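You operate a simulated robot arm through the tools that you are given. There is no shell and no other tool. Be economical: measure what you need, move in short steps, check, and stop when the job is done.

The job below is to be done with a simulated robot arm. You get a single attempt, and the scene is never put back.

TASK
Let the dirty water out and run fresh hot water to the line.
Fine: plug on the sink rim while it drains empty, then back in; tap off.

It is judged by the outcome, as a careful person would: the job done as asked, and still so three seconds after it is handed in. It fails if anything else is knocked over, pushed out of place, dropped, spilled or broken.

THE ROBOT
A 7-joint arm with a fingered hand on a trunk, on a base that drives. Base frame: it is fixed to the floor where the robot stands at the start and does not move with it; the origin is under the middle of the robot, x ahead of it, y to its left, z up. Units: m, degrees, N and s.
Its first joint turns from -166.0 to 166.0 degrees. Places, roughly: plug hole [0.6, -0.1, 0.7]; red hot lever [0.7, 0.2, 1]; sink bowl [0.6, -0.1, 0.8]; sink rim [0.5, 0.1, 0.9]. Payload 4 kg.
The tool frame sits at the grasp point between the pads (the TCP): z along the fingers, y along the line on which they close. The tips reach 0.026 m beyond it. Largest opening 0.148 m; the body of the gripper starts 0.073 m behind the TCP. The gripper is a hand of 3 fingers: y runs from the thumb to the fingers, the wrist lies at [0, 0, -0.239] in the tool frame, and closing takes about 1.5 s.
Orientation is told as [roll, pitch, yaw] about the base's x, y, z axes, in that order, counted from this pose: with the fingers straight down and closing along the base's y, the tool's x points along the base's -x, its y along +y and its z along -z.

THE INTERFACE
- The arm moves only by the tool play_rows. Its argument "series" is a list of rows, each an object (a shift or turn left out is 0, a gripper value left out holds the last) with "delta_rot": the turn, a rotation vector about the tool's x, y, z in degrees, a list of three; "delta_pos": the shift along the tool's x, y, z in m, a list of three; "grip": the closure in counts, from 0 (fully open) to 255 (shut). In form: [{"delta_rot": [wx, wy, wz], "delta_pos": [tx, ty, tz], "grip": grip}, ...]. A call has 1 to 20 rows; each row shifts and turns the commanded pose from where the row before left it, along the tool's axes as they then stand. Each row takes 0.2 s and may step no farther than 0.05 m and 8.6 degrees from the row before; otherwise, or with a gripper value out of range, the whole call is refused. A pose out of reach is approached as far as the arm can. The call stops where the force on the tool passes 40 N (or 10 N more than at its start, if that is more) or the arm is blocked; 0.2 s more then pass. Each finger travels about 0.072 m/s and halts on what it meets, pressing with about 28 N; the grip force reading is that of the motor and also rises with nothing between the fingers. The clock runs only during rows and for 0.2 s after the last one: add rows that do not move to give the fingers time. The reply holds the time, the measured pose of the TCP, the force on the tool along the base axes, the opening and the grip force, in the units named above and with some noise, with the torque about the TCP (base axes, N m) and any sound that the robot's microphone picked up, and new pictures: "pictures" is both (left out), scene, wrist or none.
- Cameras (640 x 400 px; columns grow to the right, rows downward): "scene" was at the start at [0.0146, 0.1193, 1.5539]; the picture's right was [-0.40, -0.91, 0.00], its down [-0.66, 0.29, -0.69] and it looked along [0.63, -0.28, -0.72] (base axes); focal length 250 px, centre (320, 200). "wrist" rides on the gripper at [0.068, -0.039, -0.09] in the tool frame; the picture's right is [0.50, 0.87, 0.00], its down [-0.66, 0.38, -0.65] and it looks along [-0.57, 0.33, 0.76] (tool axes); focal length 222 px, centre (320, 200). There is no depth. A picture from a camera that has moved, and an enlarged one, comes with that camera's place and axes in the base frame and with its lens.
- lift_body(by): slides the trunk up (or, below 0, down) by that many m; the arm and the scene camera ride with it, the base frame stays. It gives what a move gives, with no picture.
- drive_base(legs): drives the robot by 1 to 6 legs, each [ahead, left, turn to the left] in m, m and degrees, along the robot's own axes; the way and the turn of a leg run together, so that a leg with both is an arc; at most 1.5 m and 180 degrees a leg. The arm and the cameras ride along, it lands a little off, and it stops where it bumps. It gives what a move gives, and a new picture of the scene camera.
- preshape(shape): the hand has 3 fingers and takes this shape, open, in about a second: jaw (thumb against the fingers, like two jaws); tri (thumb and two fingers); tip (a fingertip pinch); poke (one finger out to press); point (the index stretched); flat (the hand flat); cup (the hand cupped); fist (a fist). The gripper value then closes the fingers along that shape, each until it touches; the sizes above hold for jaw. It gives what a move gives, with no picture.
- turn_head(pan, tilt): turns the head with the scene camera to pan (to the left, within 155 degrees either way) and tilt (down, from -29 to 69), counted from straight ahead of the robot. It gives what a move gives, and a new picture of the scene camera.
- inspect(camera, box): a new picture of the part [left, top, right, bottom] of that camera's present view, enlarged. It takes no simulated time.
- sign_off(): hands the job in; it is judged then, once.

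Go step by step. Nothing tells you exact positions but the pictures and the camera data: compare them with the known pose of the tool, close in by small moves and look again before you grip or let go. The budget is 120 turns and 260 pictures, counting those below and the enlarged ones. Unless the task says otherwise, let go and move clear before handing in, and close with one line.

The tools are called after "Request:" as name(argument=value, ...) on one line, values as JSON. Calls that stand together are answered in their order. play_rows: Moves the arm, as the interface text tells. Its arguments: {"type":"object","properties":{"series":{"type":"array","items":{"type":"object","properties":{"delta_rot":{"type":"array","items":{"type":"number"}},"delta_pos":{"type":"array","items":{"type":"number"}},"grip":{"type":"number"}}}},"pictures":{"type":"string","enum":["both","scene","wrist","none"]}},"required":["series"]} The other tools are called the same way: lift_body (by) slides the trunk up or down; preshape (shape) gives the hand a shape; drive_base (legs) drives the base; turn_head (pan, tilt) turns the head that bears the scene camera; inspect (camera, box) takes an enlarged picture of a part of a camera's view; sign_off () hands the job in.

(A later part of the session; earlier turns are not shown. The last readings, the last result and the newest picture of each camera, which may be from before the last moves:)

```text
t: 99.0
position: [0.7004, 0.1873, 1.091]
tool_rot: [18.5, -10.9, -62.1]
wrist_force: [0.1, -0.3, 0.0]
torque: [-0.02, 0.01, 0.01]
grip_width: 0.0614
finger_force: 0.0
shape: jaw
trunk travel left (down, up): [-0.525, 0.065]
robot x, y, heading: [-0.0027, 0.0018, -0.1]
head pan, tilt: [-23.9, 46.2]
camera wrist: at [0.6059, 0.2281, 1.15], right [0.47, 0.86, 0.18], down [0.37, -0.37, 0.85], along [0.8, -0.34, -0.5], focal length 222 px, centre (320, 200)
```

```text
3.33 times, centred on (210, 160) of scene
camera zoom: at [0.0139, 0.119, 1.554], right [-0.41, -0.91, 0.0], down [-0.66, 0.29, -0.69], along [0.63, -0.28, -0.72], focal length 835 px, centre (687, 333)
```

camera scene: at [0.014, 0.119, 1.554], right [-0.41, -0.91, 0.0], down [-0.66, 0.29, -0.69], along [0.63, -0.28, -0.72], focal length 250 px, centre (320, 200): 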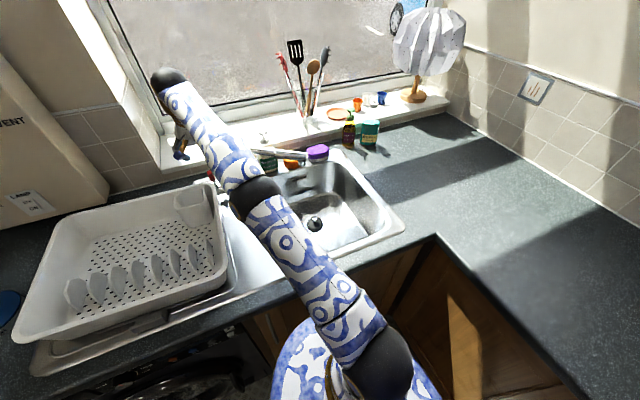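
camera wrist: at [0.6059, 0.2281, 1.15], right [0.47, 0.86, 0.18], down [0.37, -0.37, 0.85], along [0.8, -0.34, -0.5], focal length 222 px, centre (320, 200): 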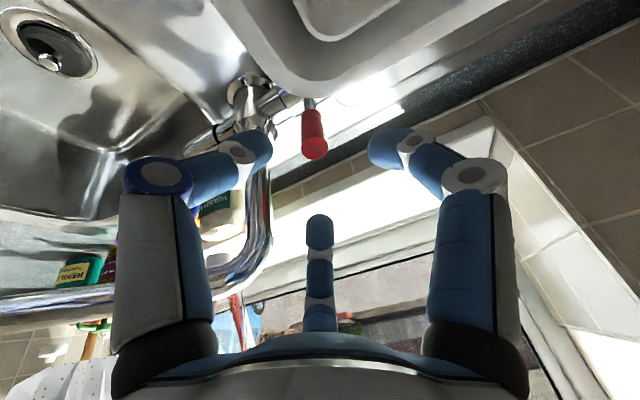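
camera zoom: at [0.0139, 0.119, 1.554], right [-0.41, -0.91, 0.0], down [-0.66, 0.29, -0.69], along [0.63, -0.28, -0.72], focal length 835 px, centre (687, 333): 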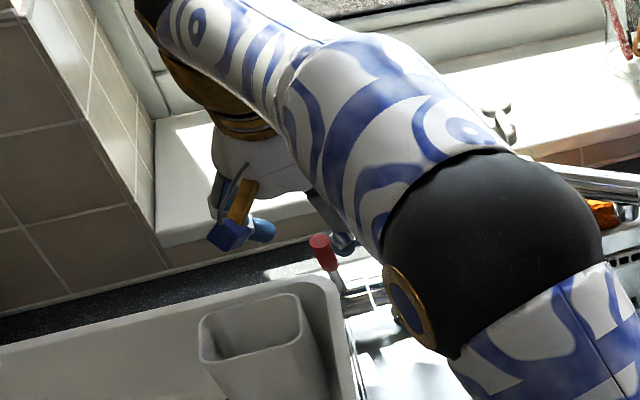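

The lever is centred between the fingers. I'll go the rest of the way down and close on it.

Request:
play_rows(series=[{"delta_pos": [0.0043, -0.0074, 0.0218]}, {"delta_pos": [0.0043, -0.0074, 0.0218]}, {}], pictures="none")

Request:
inspect(camera="wrist", box=[220, 60, 420, 240])

```text
t: 99.8
position: [0.7013, 0.1863, 1.0439]
tool_rot: [18.5, -10.8, -62.0]
wrist_force: [0.2, 1.5, 0.1]
torque: [-0.01, -0.04, 0.04]
grip_width: 0.0614
finger_force: 0.0
shape: jaw
trunk travel left (down, up): [-0.525, 0.065]
robot x, y, heading: [-0.001, 0.001, -0.0]
head pan, tilt: [-23.9, 46.2]
```

```text
2.22 times, centred on (320, 150) of wrist
camera zoom: at [0.6073, 0.2281, 1.1033], right [0.47, 0.86, 0.18], down [0.37, -0.37, 0.85], along [0.8, -0.34, -0.5], focal length 494 px, centre (320, 311)
```

zoom: 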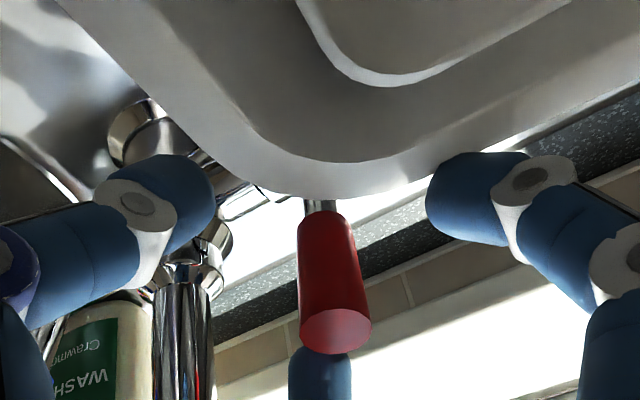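

The red handle stands amid the three fingers. Closing now.

Request:
play_rows(series=[{"grip": 255}, {}, {}, {}, {}], pictures="wrist")

```text
t: 101.0
position: [0.7007, 0.1873, 1.0447]
tool_rot: [18.5, -10.8, -62.1]
wrist_force: [1.1, 0.1, -0.5]
torque: [0.02, 0.05, 0.07]
grip_width: 0.0168
finger_force: 27.6
shape: jaw
trunk travel left (down, up): [-0.525, 0.065]
robot x, y, heading: [-0.0043, -0.0019, -0.4]
head pan, tilt: [-23.9, 46.2]
camera wrist: at [0.6076, 0.2279, 1.1034], right [0.47, 0.86, 0.18], down [0.37, -0.37, 0.85], along [0.8, -0.34, -0.5], focal length 222 px, centre (320, 200)
```

wrist: 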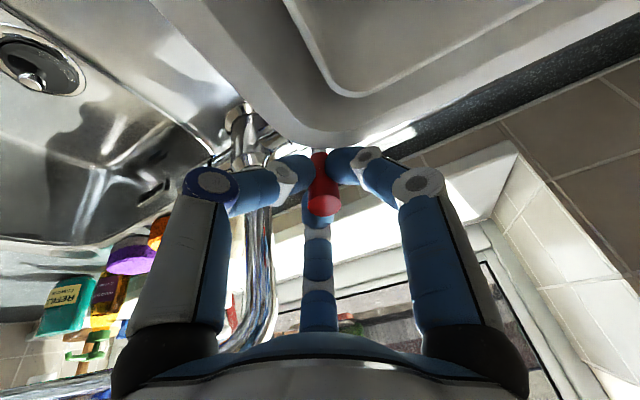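

Gripped at 17 mm. I'll pull gently toward the robot and watch the force.

Request:
play_rows(series=[{"delta_pos": [0.0023, -0.004, -0.0018]}, {"delta_pos": [0.0023, -0.004, -0.0018]}, {}], pictures="none")

```text
t: 101.8
position: [0.6952, 0.1856, 1.0429]
tool_rot: [18.5, -11.0, -62.1]
wrist_force: [17.9, -1.5, 0.2]
torque: [0.06, -0.3, 0.02]
grip_width: 0.0151
finger_force: 28.3
shape: jaw
trunk travel left (down, up): [-0.525, 0.065]
robot x, y, heading: [0.0008, 0.0, -0.2]
head pan, tilt: [-23.9, 46.2]
```

Pulling meets 18 N of resistance. I'll ease back and try pushing the other way.

Request:
play_rows(series=[{"delta_pos": [-0.0046, 0.008, 0.0036]}, {"delta_pos": [-0.0023, 0.004, 0.0018]}, {"delta_pos": [-0.0023, 0.004, 0.0018]}, {}], pictures="wrist")

```text
t: 102.8
position: [0.7077, 0.1882, 1.0461]
tool_rot: [18.4, -10.9, -62.0]
wrist_force: [-24.3, -0.7, 2.1]
torque: [0.08, 0.56, -0.06]
grip_width: 0.0171
finger_force: 27.5
shape: jaw
trunk travel left (down, up): [-0.525, 0.065]
robot x, y, heading: [-0.0011, -0.0007, 0.1]
head pan, tilt: [-23.9, 46.2]
camera wrist: at [0.613, 0.2288, 1.1052], right [0.47, 0.86, 0.18], down [0.37, -0.37, 0.85], along [0.8, -0.34, -0.5], focal length 222 px, centre (320, 200)
```

wrist: 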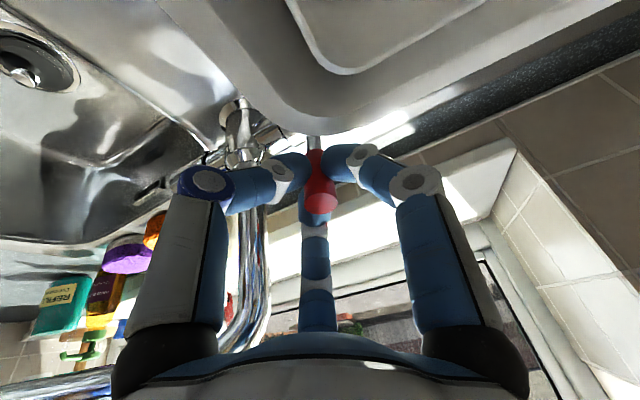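

Both ways feel stiff, slightly less when pulling. I'll go back to neutral and pull harder, staying under the limit.

Request:
play_rows(series=[{"delta_pos": [0.0046, -0.008, -0.0036]}, {"delta_pos": [0.0023, -0.004, -0.0018]}, {"delta_pos": [0.0023, -0.004, -0.0018]}, {"delta_pos": [0.0023, -0.004, -0.0018]}, {"delta_pos": [0.0023, -0.004, -0.0018]}, {}], pictures="wrist")

```text
t: 104.2
position: [0.6859, 0.187, 1.0417]
tool_rot: [18.3, -10.9, -62.2]
wrist_force: [24.8, 3.3, -5.4]
torque: [0.08, -0.37, 0.0]
grip_width: 0.0128
finger_force: 28.0
shape: jaw
trunk travel left (down, up): [-0.525, 0.065]
robot x, y, heading: [-0.0007, -0.0027, -0.1]
head pan, tilt: [-23.9, 46.2]
camera wrist: at [0.5915, 0.2274, 1.1021], right [0.47, 0.86, 0.17], down [0.37, -0.37, 0.85], along [0.8, -0.34, -0.5], focal length 222 px, centre (320, 200)
```

wrist: 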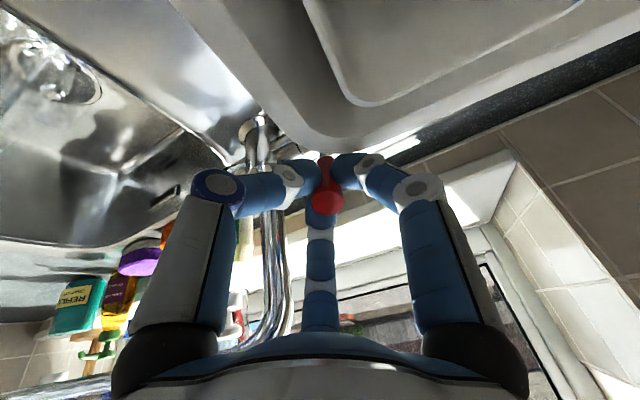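

Something changed around the plug: it looks like water is flowing. I'll look closely.

Request:
inspect(camera="wrist", box=[0, 0, 240, 200])

Request:
inspect(camera="scene", box=[220, 130, 400, 270])

```text
2.00 times, centred on (120, 100) of wrist
camera zoom: at [0.5915, 0.2274, 1.1021], right [0.47, 0.86, 0.17], down [0.37, -0.37, 0.85], along [0.8, -0.34, -0.5], focal length 444 px, centre (720, 400)
```

zoom: 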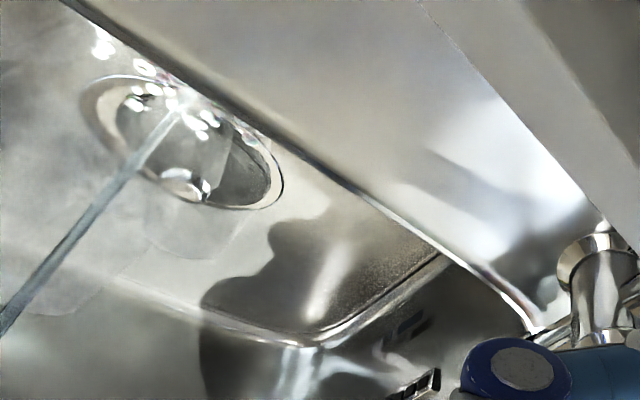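

```text
2.86 times, centred on (310, 200) of scene
camera zoom: at [0.0195, 0.1199, 1.5537], right [-0.41, -0.91, 0.0], down [-0.66, 0.29, -0.69], along [0.63, -0.28, -0.72], focal length 715 px, centre (349, 200)
```

zoom: 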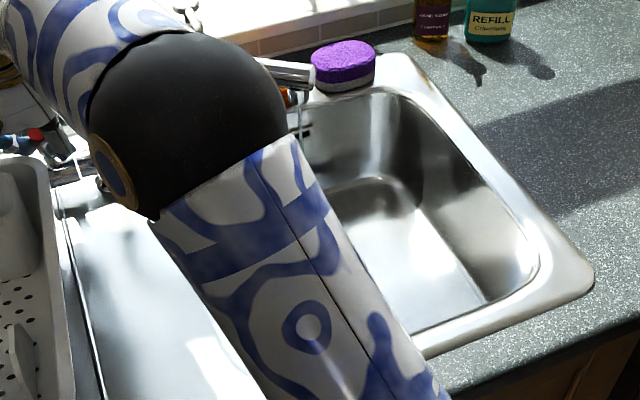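

Hot water runs from the spout onto the plug, so pulling opens it. I'll pull a bit further for more flow and keep hold of the lever, watching the fill mark with the wrist camera.

Request:
play_rows(series=[{"delta_pos": [0.0025, -0.0043, -0.0009]}, {"delta_pos": [0.0025, -0.0043, -0.0009]}, {"delta_pos": [0.0025, -0.0043, -0.0007]}, {}], pictures="none")

Request:
inspect(camera="wrist", box=[0, 0, 240, 200])

```text
t: 105.2
position: [0.6719, 0.1869, 1.0405]
tool_rot: [18.6, -10.9, -62.0]
wrist_force: [33.0, 2.8, -0.2]
torque: [0.16, -0.51, 0.12]
grip_width: 0.0124
finger_force: 27.9
shape: jaw
trunk travel left (down, up): [-0.525, 0.065]
robot x, y, heading: [-0.0017, 0.0002, -0.4]
head pan, tilt: [-23.9, 46.2]
```

```text
2.00 times, centred on (120, 100) of wrist
camera zoom: at [0.5773, 0.2272, 1.0994], right [0.47, 0.86, 0.18], down [0.37, -0.37, 0.85], along [0.8, -0.34, -0.5], focal length 444 px, centre (720, 400)
```

zoom: 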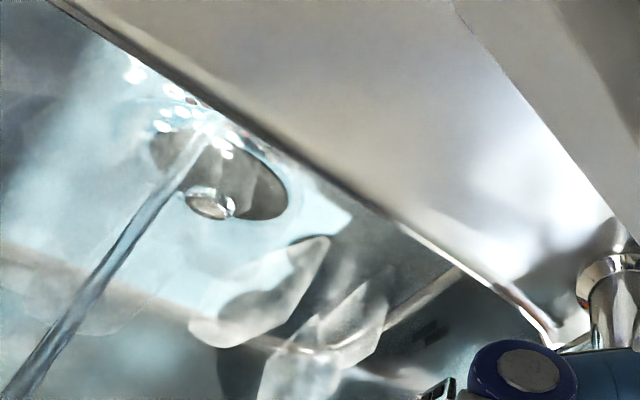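

The plug holds and water is pooling. I'll wait in short spells, watching the mark.

Request:
play_rows(series=[{}, {}, {}, {}], pictures="none")

Request:
inspect(camera="wrist", box=[60, 60, 240, 210])

Request:
inspect(camera="scene", box=[260, 130, 400, 240])

```text
t: 106.2
position: [0.671, 0.1857, 1.0405]
tool_rot: [18.5, -10.7, -62.1]
wrist_force: [32.7, 1.4, 1.4]
torque: [0.13, -0.5, 0.12]
grip_width: 0.0125
finger_force: 28.1
shape: jaw
trunk travel left (down, up): [-0.525, 0.065]
robot x, y, heading: [0.0008, 0.0031, -0.2]
head pan, tilt: [-23.9, 46.2]
```

```text
2.67 times, centred on (150, 135) of wrist
camera zoom: at [0.5768, 0.2271, 1.0992], right [0.47, 0.86, 0.18], down [0.37, -0.37, 0.85], along [0.8, -0.34, -0.5], focal length 592 px, centre (773, 373)
```

zoom: 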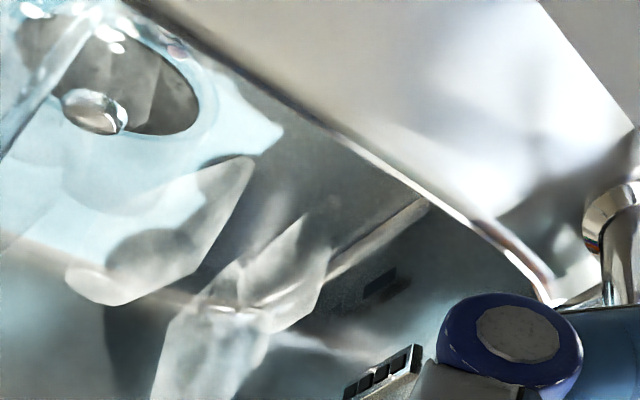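

```text
3.64 times, centred on (330, 185) of scene
camera zoom: at [0.0189, 0.1192, 1.5539], right [-0.41, -0.91, 0.0], down [-0.66, 0.29, -0.69], along [0.63, -0.28, -0.72], focal length 910 px, centre (284, 254)
```

zoom: 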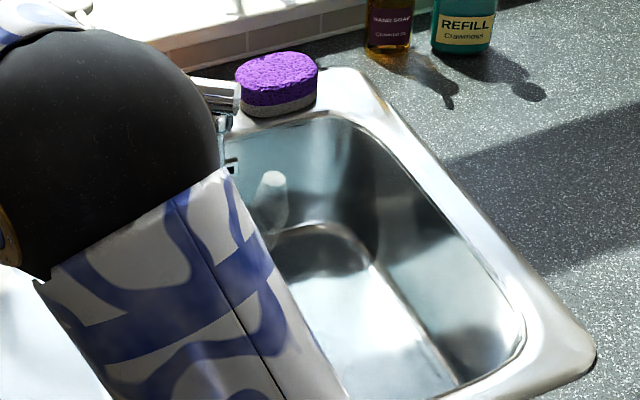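

The mark is visible by the overflow slot and is still dry. Waiting another 2 s.

Request:
play_rows(series=[{}, {}, {}, {}, {}, {}, {}, {}, {}, {}], pictures="none")

Request:
inspect(camera="wrist", box=[60, 60, 240, 210])

Request:
inspect(camera="scene", box=[260, 130, 400, 240])

```text
t: 108.4
position: [0.6722, 0.1862, 1.0405]
tool_rot: [18.5, -10.7, -62.2]
wrist_force: [31.8, 1.1, 1.0]
torque: [0.13, -0.52, 0.12]
grip_width: 0.0125
finger_force: 27.8
shape: jaw
trunk travel left (down, up): [-0.525, 0.065]
robot x, y, heading: [-0.0021, -0.0028, -0.5]
head pan, tilt: [-23.9, 46.2]
```

```text
2.67 times, centred on (150, 135) of wrist
camera zoom: at [0.5767, 0.2271, 1.0991], right [0.47, 0.86, 0.18], down [0.37, -0.37, 0.85], along [0.8, -0.34, -0.5], focal length 592 px, centre (773, 373)
```

zoom: 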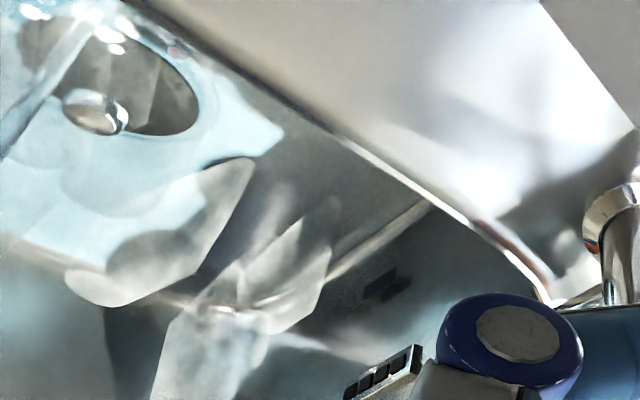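

```text
3.64 times, centred on (330, 185) of scene
camera zoom: at [0.0189, 0.1191, 1.5539], right [-0.41, -0.91, 0.0], down [-0.66, 0.29, -0.69], along [0.63, -0.28, -0.72], focal length 910 px, centre (284, 254)
```

zoom: 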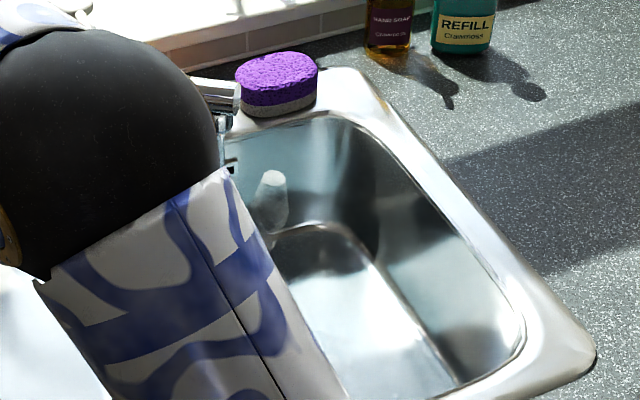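

Little visible change; I'll wait 4 s more to see whether the level rises.

Request:
play_rows(series=[{}, {}, {}, {}, {}, {}, {}, {}, {}, {}, {}, {}, {}, {}, {}, {}, {}, {}, {}, {}], pictures="none")

Request:
inspect(camera="wrist", box=[0, 0, 240, 210])

Request:
inspect(camera="scene", box=[300, 150, 400, 240])

```text
t: 112.6
position: [0.671, 0.1856, 1.0399]
tool_rot: [18.5, -10.8, -62.1]
wrist_force: [31.7, 0.7, 0.9]
torque: [0.12, -0.46, 0.12]
grip_width: 0.0127
finger_force: 28.0
shape: jaw
trunk travel left (down, up): [-0.525, 0.065]
robot x, y, heading: [0.0015, -0.0004, -0.3]
head pan, tilt: [-23.9, 46.2]
```

```text
1.90 times, centred on (120, 105) of wrist
camera zoom: at [0.5767, 0.2272, 1.0991], right [0.47, 0.86, 0.18], down [0.37, -0.37, 0.85], along [0.8, -0.34, -0.5], focal length 423 px, centre (701, 381)
```

zoom: 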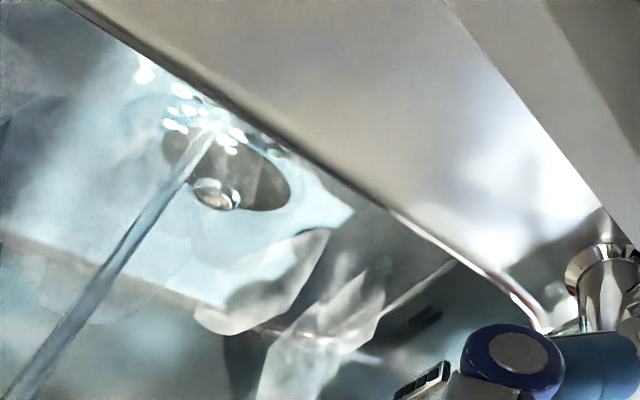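

```text
4.44 times, centred on (350, 195) of scene
camera zoom: at [0.0188, 0.1192, 1.5539], right [-0.41, -0.91, 0.0], down [-0.66, 0.29, -0.69], along [0.63, -0.28, -0.72], focal length 1113 px, centre (187, 222)
```

zoom: 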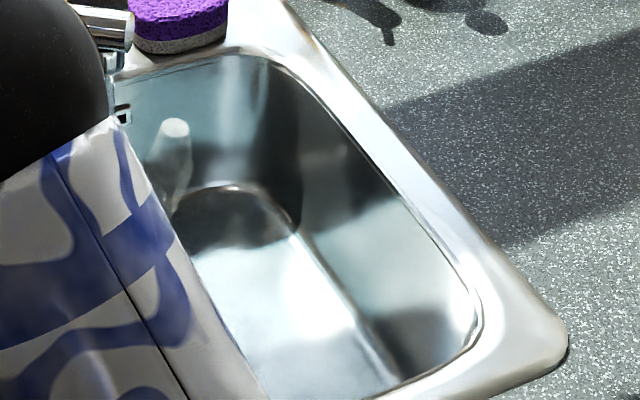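

The level is rising only slowly, if at all. I'll look at how far the lever has turned and at the plug area more closely.

Request:
inspect(camera="wrist", box=[200, 100, 440, 260])

Request:
inspect(camera="wrist", box=[30, 10, 130, 100])

```text
2.50 times, centred on (320, 180) of wrist
camera zoom: at [0.5767, 0.2272, 1.0991], right [0.47, 0.86, 0.18], down [0.37, -0.37, 0.85], along [0.8, -0.34, -0.5], focal length 555 px, centre (320, 250)
```

zoom: 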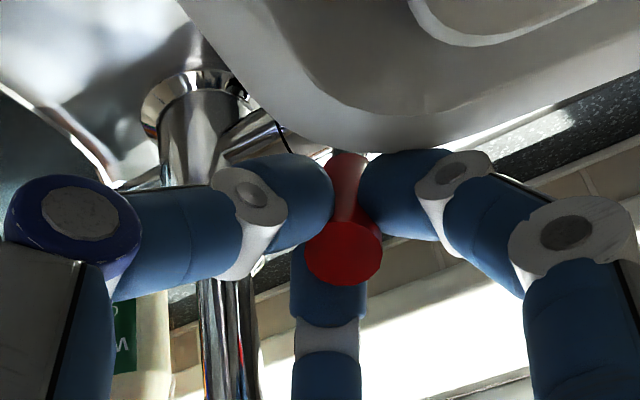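

```text
4.44 times, centred on (80, 55) of wrist
camera zoom: at [0.5767, 0.2272, 1.0991], right [0.47, 0.86, 0.18], down [0.37, -0.37, 0.85], along [0.8, -0.34, -0.5], focal length 987 px, centre (1387, 844)
```

zoom: 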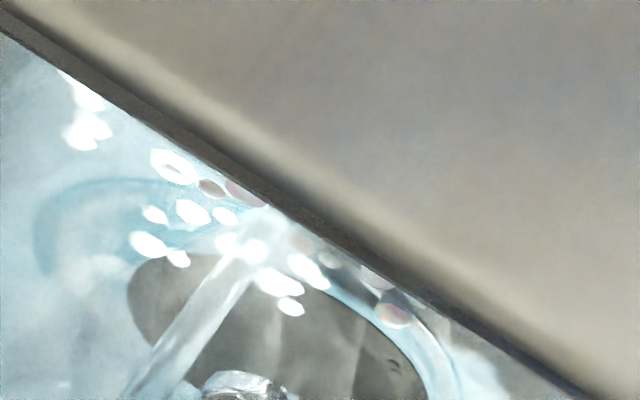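

The plug is under water with bubbles at the surface, so it is filling, just slowly. I'll wait 8 s and compare.

Request:
play_rows(series=[{}, {}, {}, {}, {}, {}, {}, {}, {}, {}, {}, {}, {}, {}, {}, {}, {}, {}, {}, {}], pictures="none")

Request:
play_rows(series=[{}, {}, {}, {}, {}, {}, {}, {}, {}, {}, {}, {}, {}, {}, {}, {}, {}, {}, {}, {}], pictures="none")

Request:
inspect(camera="wrist", box=[0, 0, 240, 210])

Request:
inspect(camera="scene", box=[300, 150, 400, 240])

```text
t: 116.8
position: [0.6713, 0.185, 1.0401]
tool_rot: [18.5, -10.8, -62.1]
wrist_force: [30.6, 1.5, 0.9]
torque: [0.16, -0.44, 0.09]
grip_width: 0.0126
finger_force: 28.2
shape: jaw
trunk travel left (down, up): [-0.525, 0.065]
robot x, y, heading: [0.0038, -0.0004, -0.1]
head pan, tilt: [-23.9, 46.2]
```

```text
t: 121.0
position: [0.6708, 0.1859, 1.0397]
tool_rot: [18.5, -10.8, -62.1]
wrist_force: [30.8, 1.3, 1.2]
torque: [0.14, -0.47, 0.11]
grip_width: 0.0129
finger_force: 28.0
shape: jaw
trunk travel left (down, up): [-0.525, 0.065]
robot x, y, heading: [-0.0007, 0.0021, -0.3]
head pan, tilt: [-23.9, 46.2]
```

```text
1.90 times, centred on (120, 105) of wrist
camera zoom: at [0.5766, 0.2272, 1.0991], right [0.47, 0.86, 0.18], down [0.37, -0.37, 0.85], along [0.8, -0.34, -0.5], focal length 423 px, centre (701, 381)
```

zoom: 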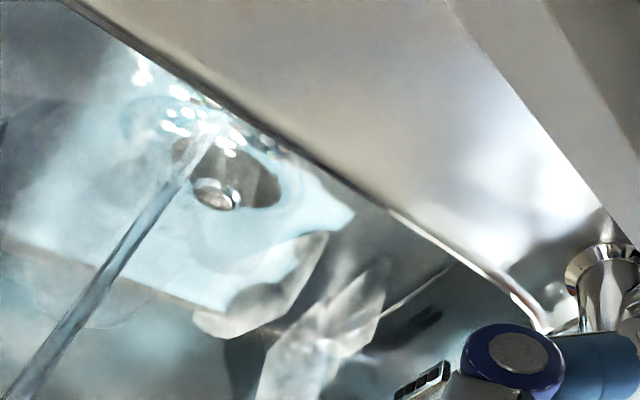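

```text
4.44 times, centred on (350, 195) of scene
camera zoom: at [0.0188, 0.1192, 1.5539], right [-0.41, -0.91, 0.0], down [-0.66, 0.29, -0.69], along [0.63, -0.28, -0.72], focal length 1113 px, centre (187, 222)
```

zoom: 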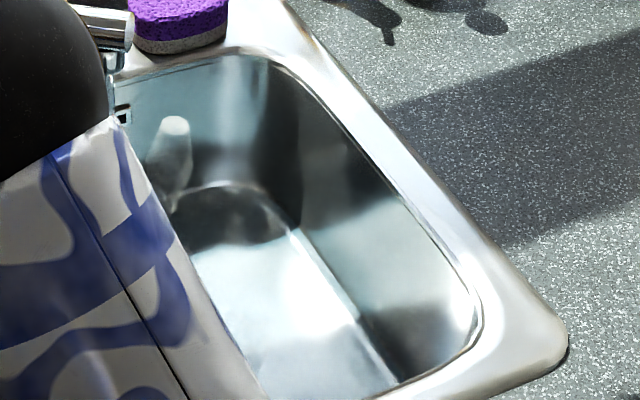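

The water has just covered the disc, roughly half a millimetre per second. I'll pull the lever another centimetre to speed it up.

Request:
play_rows(series=[{"delta_pos": [0.0025, -0.0043, -0.0008]}, {"delta_pos": [0.0026, -0.0044, -0.0006]}, {}], pictures="wrist")

Request:
inspect(camera="wrist", box=[200, 100, 440, 260])

```text
t: 121.8
position: [0.6627, 0.1862, 1.0379]
tool_rot: [18.4, -10.8, -62.1]
wrist_force: [38.1, 1.0, 0.7]
torque: [0.09, -0.47, 0.06]
grip_width: 0.0123
finger_force: 28.5
shape: jaw
trunk travel left (down, up): [-0.525, 0.065]
robot x, y, heading: [-0.0013, -0.002, -0.3]
head pan, tilt: [-23.9, 46.2]
camera wrist: at [0.568, 0.2271, 1.0966], right [0.47, 0.86, 0.18], down [0.37, -0.38, 0.85], along [0.8, -0.34, -0.5], focal length 222 px, centre (320, 200)
```

wrist: 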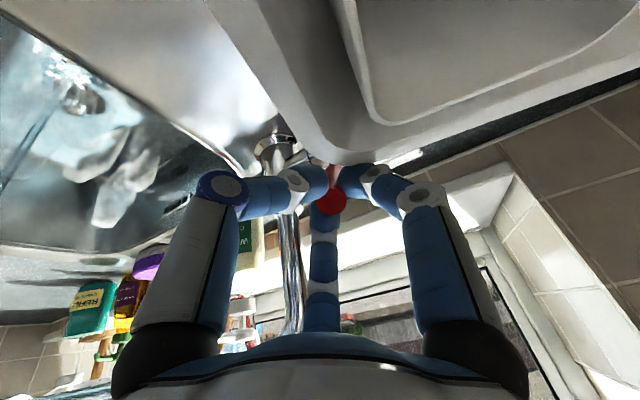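

```text
2.50 times, centred on (320, 180) of wrist
camera zoom: at [0.568, 0.2271, 1.0966], right [0.47, 0.86, 0.18], down [0.37, -0.38, 0.85], along [0.8, -0.34, -0.5], focal length 555 px, centre (320, 250)
```

zoom: 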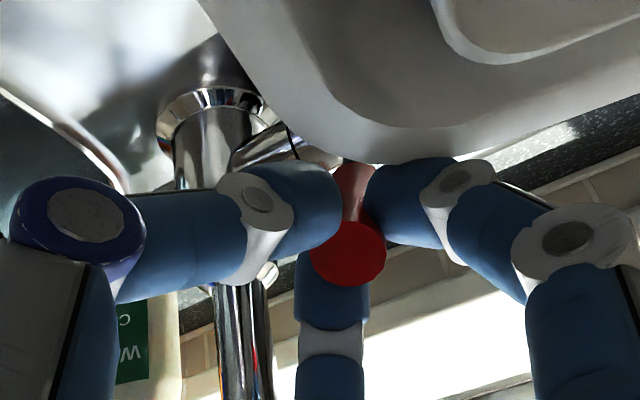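

Opened further, with the force at 38 N, so no more pulling. I'll wait 12 s and check.

Request:
play_rows(series=[{}, {}, {}, {}, {}, {}, {}, {}, {}, {}, {}, {}, {}, {}, {}, {}, {}, {}, {}, {}], pictures="none")

Request:
inspect(camera="wrist", box=[0, 40, 210, 230])

Request:
play_rows(series=[{}, {}, {}, {}, {}, {}, {}, {}, {}, {}, {}, {}, {}, {}, {}, {}, {}, {}, {}, {}], pictures="none")

Request:
play_rows(series=[{}, {}, {}, {}, {}, {}, {}, {}, {}, {}, {}, {}, {}, {}, {}, {}, {}, {}, {}, {}], pictures="none")

Request:
inspect(camera="wrist", box=[0, 40, 210, 230])

```text
t: 126.0
position: [0.6621, 0.1858, 1.0378]
tool_rot: [18.5, -10.8, -62.1]
wrist_force: [37.0, -0.2, 0.5]
torque: [0.08, -0.47, 0.04]
grip_width: 0.0126
finger_force: 27.8
shape: jaw
trunk travel left (down, up): [-0.525, 0.065]
robot x, y, heading: [-0.0013, 0.0012, -0.2]
head pan, tilt: [-23.9, 46.2]
```

```text
2.11 times, centred on (105, 135) of wrist
camera zoom: at [0.5677, 0.2272, 1.0968], right [0.47, 0.86, 0.18], down [0.37, -0.38, 0.85], along [0.8, -0.34, -0.5], focal length 468 px, centre (773, 337)
```

zoom: 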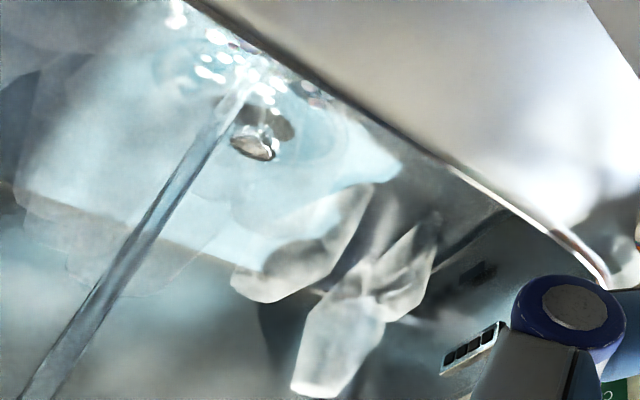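

```text
t: 130.2
position: [0.6634, 0.186, 1.0377]
tool_rot: [18.4, -10.8, -62.2]
wrist_force: [37.7, -1.5, 0.3]
torque: [0.09, -0.45, 0.1]
grip_width: 0.0126
finger_force: 27.9
shape: jaw
trunk travel left (down, up): [-0.525, 0.065]
robot x, y, heading: [-0.0022, 0.0055, -0.3]
head pan, tilt: [-23.9, 46.2]
```

```text
t: 134.4
position: [0.6627, 0.1856, 1.0382]
tool_rot: [18.4, -10.7, -62.2]
wrist_force: [36.8, -0.2, 1.0]
torque: [0.1, -0.47, 0.08]
grip_width: 0.0128
finger_force: 28.2
shape: jaw
trunk travel left (down, up): [-0.525, 0.065]
robot x, y, heading: [-0.0007, 0.0002, -0.3]
head pan, tilt: [-23.9, 46.2]
```

```text
2.11 times, centred on (105, 135) of wrist
camera zoom: at [0.5677, 0.2272, 1.0968], right [0.47, 0.86, 0.18], down [0.37, -0.37, 0.85], along [0.8, -0.34, -0.5], focal length 468 px, centre (773, 337)
```

zoom: 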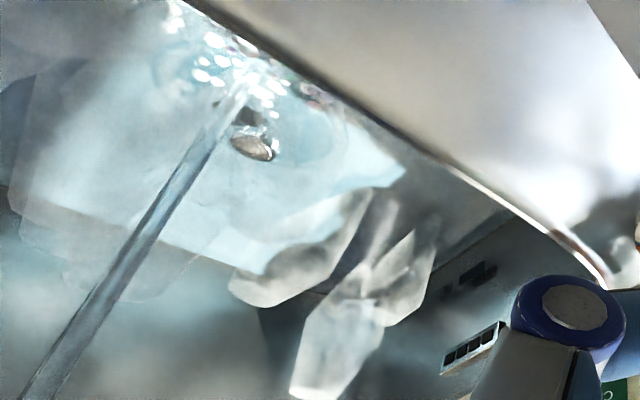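

The level is creeping up over the plug's disc. I'll wait about 20 s more.

Request:
play_rows(series=[{}, {}, {}, {}, {}, {}, {}, {}, {}, {}, {}, {}, {}, {}, {}, {}, {}, {}, {}, {}], pictures="none")

Request:
play_rows(series=[{}, {}, {}, {}, {}, {}, {}, {}, {}, {}, {}, {}, {}, {}, {}, {}, {}, {}, {}, {}], pictures="none")

Request:
inspect(camera="wrist", box=[0, 40, 210, 230])

Request:
play_rows(series=[{}, {}, {}, {}, {}, {}, {}, {}, {}, {}, {}, {}, {}, {}, {}, {}, {}, {}, {}, {}], pictures="none")

Request:
play_rows(series=[{}, {}, {}, {}, {}, {}, {}, {}, {}, {}, {}, {}, {}, {}, {}, {}, {}, {}, {}, {}], pictures="none")

Request:
inspect(camera="wrist", box=[0, 40, 210, 230])

```text
t: 138.6
position: [0.6606, 0.1858, 1.0383]
tool_rot: [18.3, -10.9, -62.0]
wrist_force: [36.3, 0.1, 0.2]
torque: [0.11, -0.45, 0.05]
grip_width: 0.0125
finger_force: 28.0
shape: jaw
trunk travel left (down, up): [-0.525, 0.065]
robot x, y, heading: [-0.0037, 0.0011, -0.4]
head pan, tilt: [-23.9, 46.2]
```

```text
t: 142.8
position: [0.6619, 0.1863, 1.0378]
tool_rot: [18.4, -10.8, -62.0]
wrist_force: [36.2, 0.8, -0.6]
torque: [0.1, -0.48, 0.08]
grip_width: 0.0126
finger_force: 28.2
shape: jaw
trunk travel left (down, up): [-0.525, 0.065]
robot x, y, heading: [-0.0033, 0.0003, -0.3]
head pan, tilt: [-23.9, 46.2]
```

```text
2.11 times, centred on (105, 135) of wrist
camera zoom: at [0.5676, 0.2272, 1.0968], right [0.47, 0.86, 0.17], down [0.37, -0.37, 0.85], along [0.8, -0.34, -0.5], focal length 468 px, centre (773, 337)
```

zoom: 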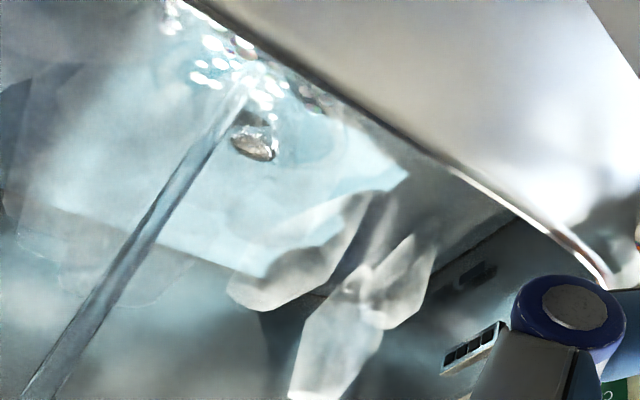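

```text
t: 147.0
position: [0.6619, 0.1857, 1.0382]
tool_rot: [18.4, -10.8, -62.1]
wrist_force: [36.2, -0.6, -0.4]
torque: [0.04, -0.45, 0.12]
grip_width: 0.0128
finger_force: 28.0
shape: jaw
trunk travel left (down, up): [-0.525, 0.065]
robot x, y, heading: [-0.002, -0.0007, -0.4]
head pan, tilt: [-23.9, 46.2]
```

```text
t: 151.2
position: [0.6623, 0.1864, 1.0368]
tool_rot: [18.4, -10.8, -62.2]
wrist_force: [35.4, -0.2, -0.8]
torque: [0.06, -0.47, 0.05]
grip_width: 0.0128
finger_force: 28.7
shape: jaw
trunk travel left (down, up): [-0.525, 0.065]
robot x, y, heading: [0.0021, 0.0007, -0.2]
head pan, tilt: [-23.9, 46.2]
```

```text
2.11 times, centred on (105, 135) of wrist
camera zoom: at [0.5676, 0.2272, 1.0968], right [0.47, 0.86, 0.17], down [0.37, -0.37, 0.85], along [0.8, -0.34, -0.5], focal length 468 px, centre (773, 337)
```

zoom: 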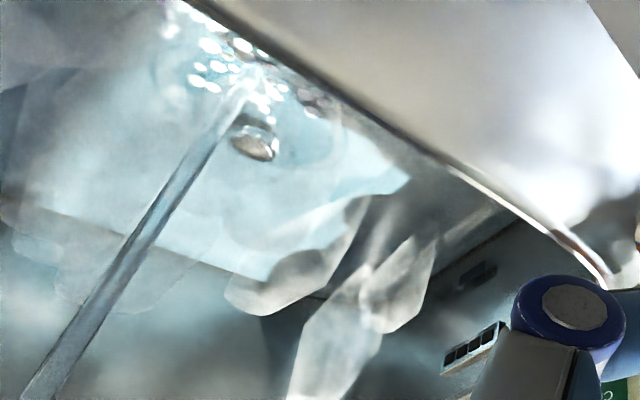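

It's rising at about 0.3 mm/s, with some 45 mm to go. I'll try opening the lever slightly more, carefully.

Request:
play_rows(series=[{"delta_pos": [0.0024, -0.0042, -0.0014]}, {"delta_pos": [0.0024, -0.0042, -0.0014]}, {}], pictures="wrist")

Request:
inspect(camera="wrist", box=[200, 100, 440, 260])

Request:
inspect(camera="scene", box=[150, 130, 270, 230])

```text
t: 152.0
position: [0.6445, 0.1865, 1.0392]
tool_rot: [18.3, -11.0, -62.1]
wrist_force: [-0.6, 0.1, 0.2]
torque: [0.0, -0.06, 0.01]
grip_width: 0.0121
finger_force: 28.3
shape: jaw
trunk travel left (down, up): [-0.525, 0.065]
robot x, y, heading: [-0.0007, 0.0034, -0.5]
head pan, tilt: [-23.9, 46.2]
camera wrist: at [0.5511, 0.2278, 1.0984], right [0.47, 0.86, 0.17], down [0.37, -0.37, 0.85], along [0.8, -0.34, -0.5], focal length 222 px, centre (320, 200)
```

wrist: 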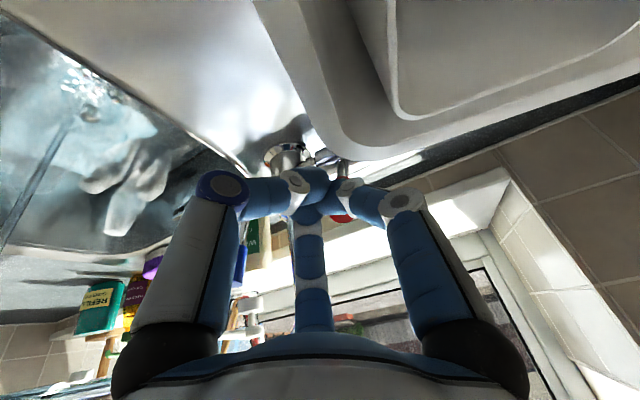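

```text
2.50 times, centred on (320, 180) of wrist
camera zoom: at [0.5511, 0.2278, 1.0984], right [0.47, 0.86, 0.17], down [0.37, -0.37, 0.85], along [0.8, -0.34, -0.5], focal length 555 px, centre (320, 250)
```

zoom: 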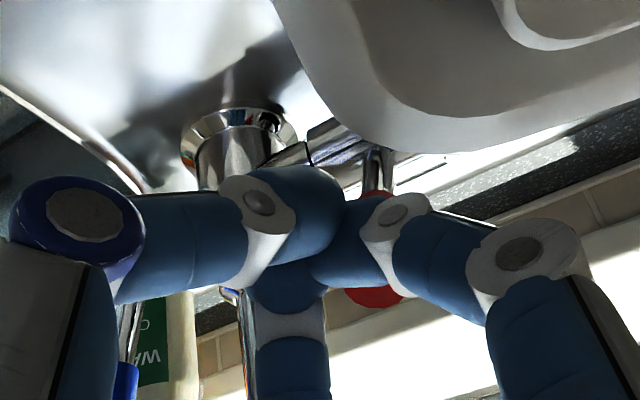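

```text
4.00 times, centred on (210, 180) of scene
camera zoom: at [0.0133, 0.119, 1.554], right [-0.41, -0.91, 0.0], down [-0.66, 0.29, -0.69], along [0.63, -0.28, -0.72], focal length 1002 px, centre (760, 280)
```

zoom: 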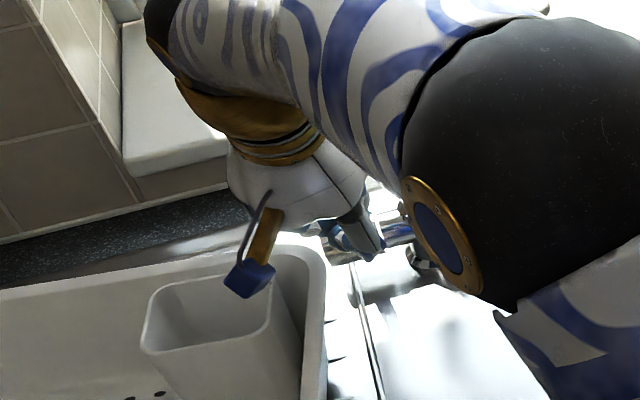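

The fingers slipped off the lever, but the water is still running. I'll rise clear and look at the lever and stream.

Request:
play_rows(series=[{"delta_pos": [0.0047, -0.008, -0.0036]}, {"delta_pos": [-0.0073, 0.0127, -0.0373]}, {"delta_pos": [-0.0073, 0.0127, -0.0373]}, {}], pictures="wrist")

Request:
inspect(camera="wrist", box=[180, 20, 420, 220])

Request:
inspect(camera="wrist", box=[0, 0, 240, 240])

```text
t: 153.0
position: [0.6367, 0.1891, 1.1213]
tool_rot: [18.5, -11.0, -62.1]
wrist_force: [0.9, -0.6, 0.7]
torque: [0.0, -0.03, -0.03]
grip_width: 0.0124
finger_force: 28.6
shape: jaw
trunk travel left (down, up): [-0.525, 0.065]
robot x, y, heading: [0.001, -0.0009, -0.4]
head pan, tilt: [-23.9, 46.2]
camera wrist: at [0.542, 0.23, 1.1806], right [0.47, 0.86, 0.18], down [0.37, -0.37, 0.85], along [0.8, -0.34, -0.5], focal length 222 px, centre (320, 200)
```

wrist: 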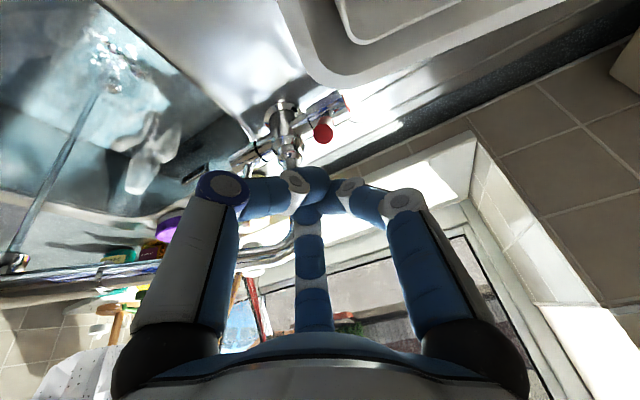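

```text
2.00 times, centred on (300, 120) of wrist
camera zoom: at [0.542, 0.23, 1.1806], right [0.47, 0.86, 0.18], down [0.37, -0.37, 0.85], along [0.8, -0.34, -0.5], focal length 444 px, centre (360, 360)
```

zoom: 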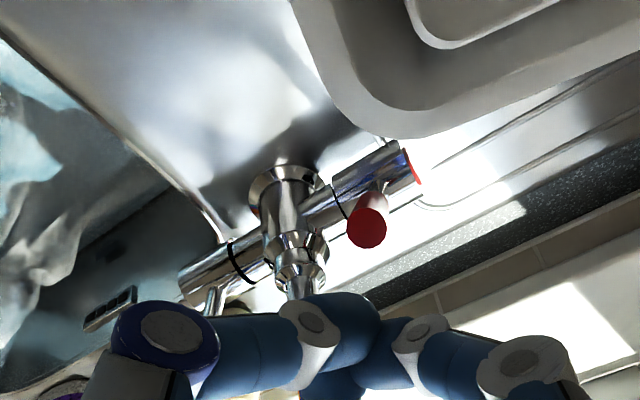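

```text
1.67 times, centred on (120, 120) of wrist
camera zoom: at [0.542, 0.23, 1.1806], right [0.47, 0.86, 0.18], down [0.37, -0.37, 0.85], along [0.8, -0.34, -0.5], focal length 370 px, centre (653, 333)
```

zoom: 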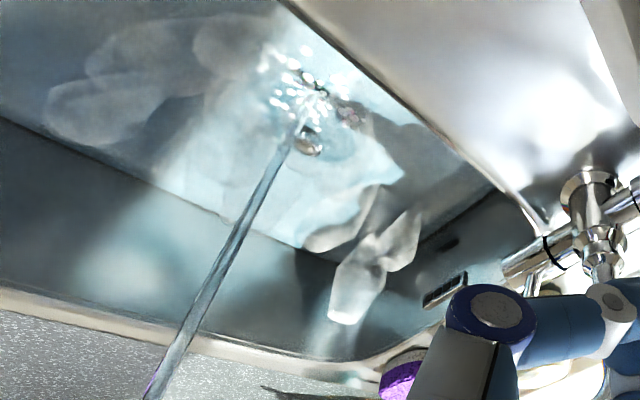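

The lever stays open by itself at about 25° and the stream is strong. From here I can watch the FILL mark, so I'll wait and check it.

Request:
play_rows(series=[{}, {}, {}, {}, {}, {}, {}, {}, {}, {}, {}, {}, {}, {}, {}, {}, {}, {}, {}, {}], pictures="none")

Request:
inspect(camera="wrist", box=[140, 100, 240, 190])

Request:
inspect(camera="scene", box=[260, 150, 400, 250])

```text
t: 157.2
position: [0.6378, 0.1892, 1.1211]
tool_rot: [18.5, -11.0, -62.1]
wrist_force: [0.4, -0.9, 0.7]
torque: [-0.01, -0.06, 0.0]
grip_width: 0.0122
finger_force: 28.4
shape: jaw
trunk travel left (down, up): [-0.525, 0.065]
robot x, y, heading: [-0.0008, 0.0007, -0.3]
head pan, tilt: [-23.9, 46.2]
```

```text
4.44 times, centred on (190, 145) of wrist
camera zoom: at [0.542, 0.2301, 1.1803], right [0.47, 0.86, 0.18], down [0.37, -0.37, 0.85], along [0.8, -0.34, -0.5], focal length 987 px, centre (898, 444)
```

zoom: 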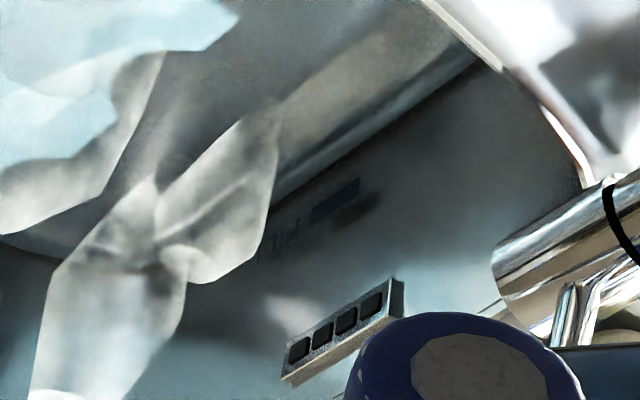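

```text
4.00 times, centred on (330, 200) of scene
camera zoom: at [0.014, 0.1191, 1.5539], right [-0.41, -0.91, 0.0], down [-0.66, 0.29, -0.69], along [0.63, -0.28, -0.72], focal length 1002 px, centre (280, 200)
```

zoom: 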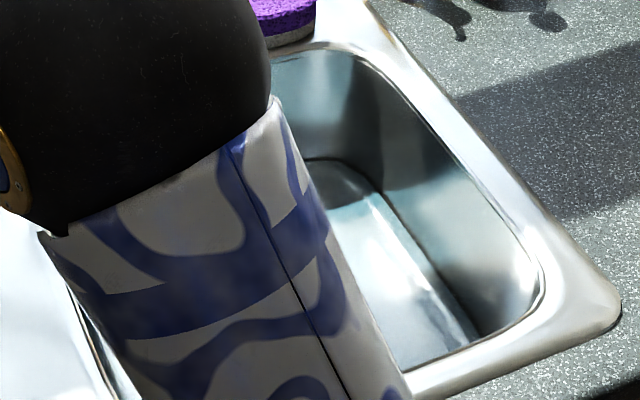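

The waterline on the back wall is now roughly 28 mm below the bar. I'll wait 16 s more.

Request:
play_rows(series=[{}, {}, {}, {}, {}, {}, {}, {}, {}, {}, {}, {}, {}, {}, {}, {}, {}, {}, {}, {}], pictures="none")

Request:
play_rows(series=[{}, {}, {}, {}, {}, {}, {}, {}, {}, {}, {}, {}, {}, {}, {}, {}, {}, {}, {}, {}], pictures="none")

Request:
play_rows(series=[{}, {}, {}, {}, {}, {}, {}, {}, {}, {}, {}, {}, {}, {}, {}, {}, {}, {}, {}, {}], pictures="none")

Request:
inspect(camera="wrist", box=[140, 100, 240, 190])

Request:
inspect(camera="wrist", box=[0, 0, 240, 240])

```text
t: 161.4
position: [0.6359, 0.1885, 1.1197]
tool_rot: [18.5, -10.8, -62.1]
wrist_force: [0.9, -0.9, 0.5]
torque: [-0.02, -0.02, 0.02]
grip_width: 0.0124
finger_force: 28.0
shape: jaw
trunk travel left (down, up): [-0.525, 0.065]
robot x, y, heading: [-0.0026, -0.0019, -0.1]
head pan, tilt: [-23.9, 46.2]
```

```text
t: 165.6
position: [0.6362, 0.1887, 1.1208]
tool_rot: [18.6, -10.9, -62.1]
wrist_force: [0.7, 0.9, -0.3]
torque: [0.0, -0.04, -0.01]
grip_width: 0.0122
finger_force: 28.0
shape: jaw
trunk travel left (down, up): [-0.525, 0.065]
robot x, y, heading: [-0.0011, 0.0003, -0.1]
head pan, tilt: [-23.9, 46.2]
```

```text
t: 169.8
position: [0.6358, 0.1891, 1.1213]
tool_rot: [18.4, -10.9, -62.1]
wrist_force: [0.1, 0.5, 0.3]
torque: [0.02, 0.03, 0.04]
grip_width: 0.0124
finger_force: 28.0
shape: jaw
trunk travel left (down, up): [-0.525, 0.065]
robot x, y, heading: [0.0005, -0.0018, -0.6]
head pan, tilt: [-23.9, 46.2]
```

```text
4.44 times, centred on (190, 145) of wrist
camera zoom: at [0.5419, 0.2301, 1.1803], right [0.47, 0.86, 0.18], down [0.37, -0.37, 0.85], along [0.8, -0.34, -0.5], focal length 987 px, centre (898, 444)
```

zoom: 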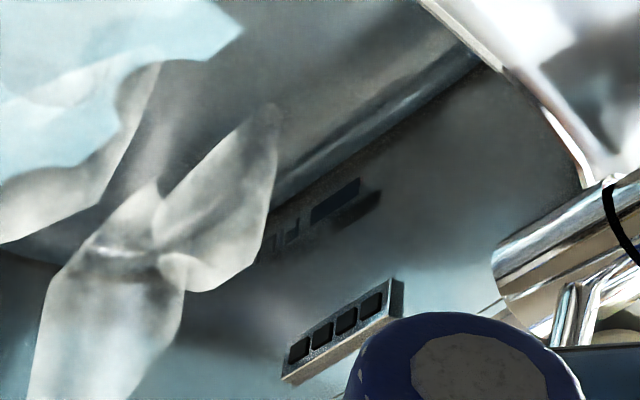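

```text
1.67 times, centred on (120, 120) of wrist
camera zoom: at [0.5419, 0.2301, 1.1803], right [0.47, 0.86, 0.18], down [0.37, -0.37, 0.85], along [0.8, -0.34, -0.5], focal length 370 px, centre (653, 333)
```

zoom: 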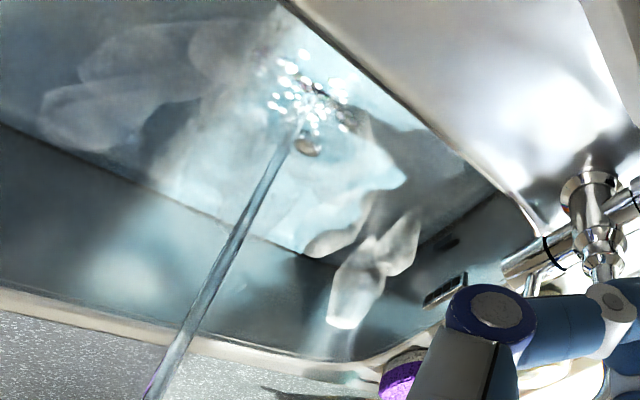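

Still rising at about 0.5 mm/s, with about 30 px (≈40 s) to the bar. I'll wait 20 s.

Request:
play_rows(series=[{}, {}, {}, {}, {}, {}, {}, {}, {}, {}, {}, {}, {}, {}, {}, {}, {}, {}, {}, {}], pictures="none")

Request:
play_rows(series=[{}, {}, {}, {}, {}, {}, {}, {}, {}, {}, {}, {}, {}, {}, {}, {}, {}, {}, {}, {}], pictures="none")

Request:
inspect(camera="wrist", box=[160, 110, 230, 170])

Request:
play_rows(series=[{}, {}, {}, {}, {}, {}, {}, {}, {}, {}, {}, {}, {}, {}, {}, {}, {}, {}, {}, {}], pictures="none")

Request:
play_rows(series=[{}, {}, {}, {}, {}, {}, {}, {}, {}, {}, {}, {}, {}, {}, {}, {}, {}, {}, {}, {}], pictures="none")

Request:
inspect(camera="wrist", box=[160, 110, 230, 170])

Request:
inspect(camera="wrist", box=[0, 0, 240, 240])

```text
t: 174.0
position: [0.6371, 0.1881, 1.121]
tool_rot: [18.4, -10.9, -62.1]
wrist_force: [0.0, 1.1, 0.2]
torque: [0.01, 0.01, 0.02]
grip_width: 0.0123
finger_force: 28.3
shape: jaw
trunk travel left (down, up): [-0.525, 0.065]
robot x, y, heading: [-0.0013, 0.0025, -0.3]
head pan, tilt: [-23.9, 46.2]
```

```text
t: 178.2
position: [0.6366, 0.1894, 1.1216]
tool_rot: [18.4, -10.9, -62.1]
wrist_force: [-0.1, -0.3, 0.1]
torque: [-0.01, 0.0, -0.02]
grip_width: 0.0123
finger_force: 28.4
shape: jaw
trunk travel left (down, up): [-0.525, 0.065]
robot x, y, heading: [-0.0001, -0.0007, -0.2]
head pan, tilt: [-23.9, 46.2]
```

```text
6.67 times, centred on (195, 140) of wrist
camera zoom: at [0.5419, 0.2301, 1.1803], right [0.47, 0.86, 0.18], down [0.37, -0.37, 0.85], along [0.8, -0.34, -0.5], focal length 1481 px, centre (1153, 600)
```

zoom: 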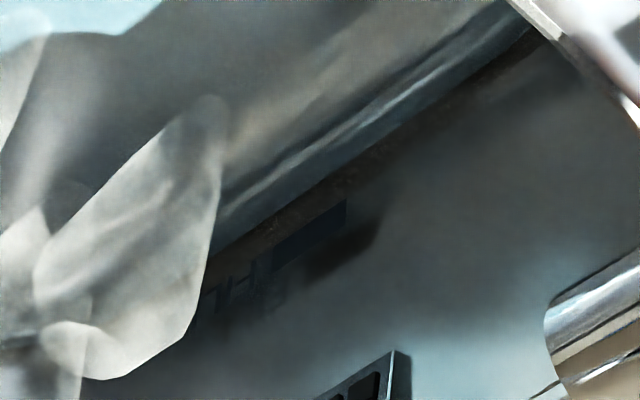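

```text
t: 182.4
position: [0.6367, 0.1896, 1.1222]
tool_rot: [18.5, -11.0, -62.1]
wrist_force: [0.4, -1.1, 0.4]
torque: [0.0, 0.05, -0.01]
grip_width: 0.0123
finger_force: 28.1
shape: jaw
trunk travel left (down, up): [-0.525, 0.065]
robot x, y, heading: [0.0026, 0.0009, -0.3]
head pan, tilt: [-23.9, 46.2]
```

```text
t: 186.6
position: [0.6369, 0.1892, 1.1213]
tool_rot: [18.5, -11.0, -62.1]
wrist_force: [-0.5, -0.1, 0.1]
torque: [0.02, 0.0, 0.02]
grip_width: 0.0123
finger_force: 27.5
shape: jaw
trunk travel left (down, up): [-0.525, 0.065]
robot x, y, heading: [-0.0007, -0.0029, -0.2]
head pan, tilt: [-23.9, 46.2]
```

```text
6.67 times, centred on (195, 140) of wrist
camera zoom: at [0.542, 0.2301, 1.1803], right [0.47, 0.86, 0.18], down [0.37, -0.37, 0.85], along [0.8, -0.34, -0.5], focal length 1481 px, centre (1153, 600)
```

zoom: 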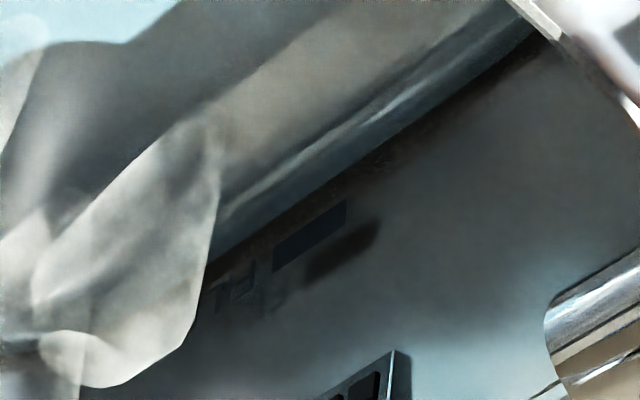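

```text
1.67 times, centred on (120, 120) of wrist
camera zoom: at [0.542, 0.2301, 1.1803], right [0.47, 0.86, 0.18], down [0.37, -0.37, 0.85], along [0.8, -0.34, -0.5], focal length 370 px, centre (653, 333)
```

zoom: 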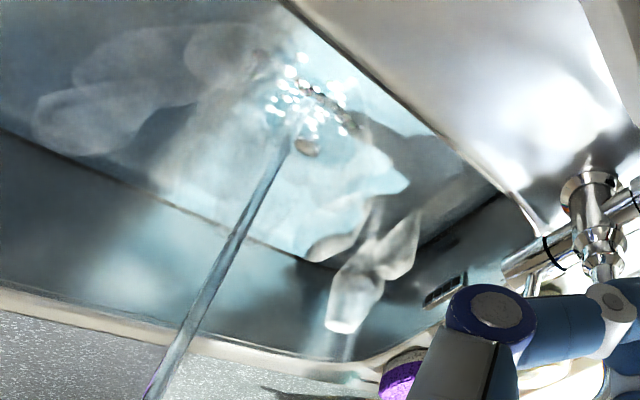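

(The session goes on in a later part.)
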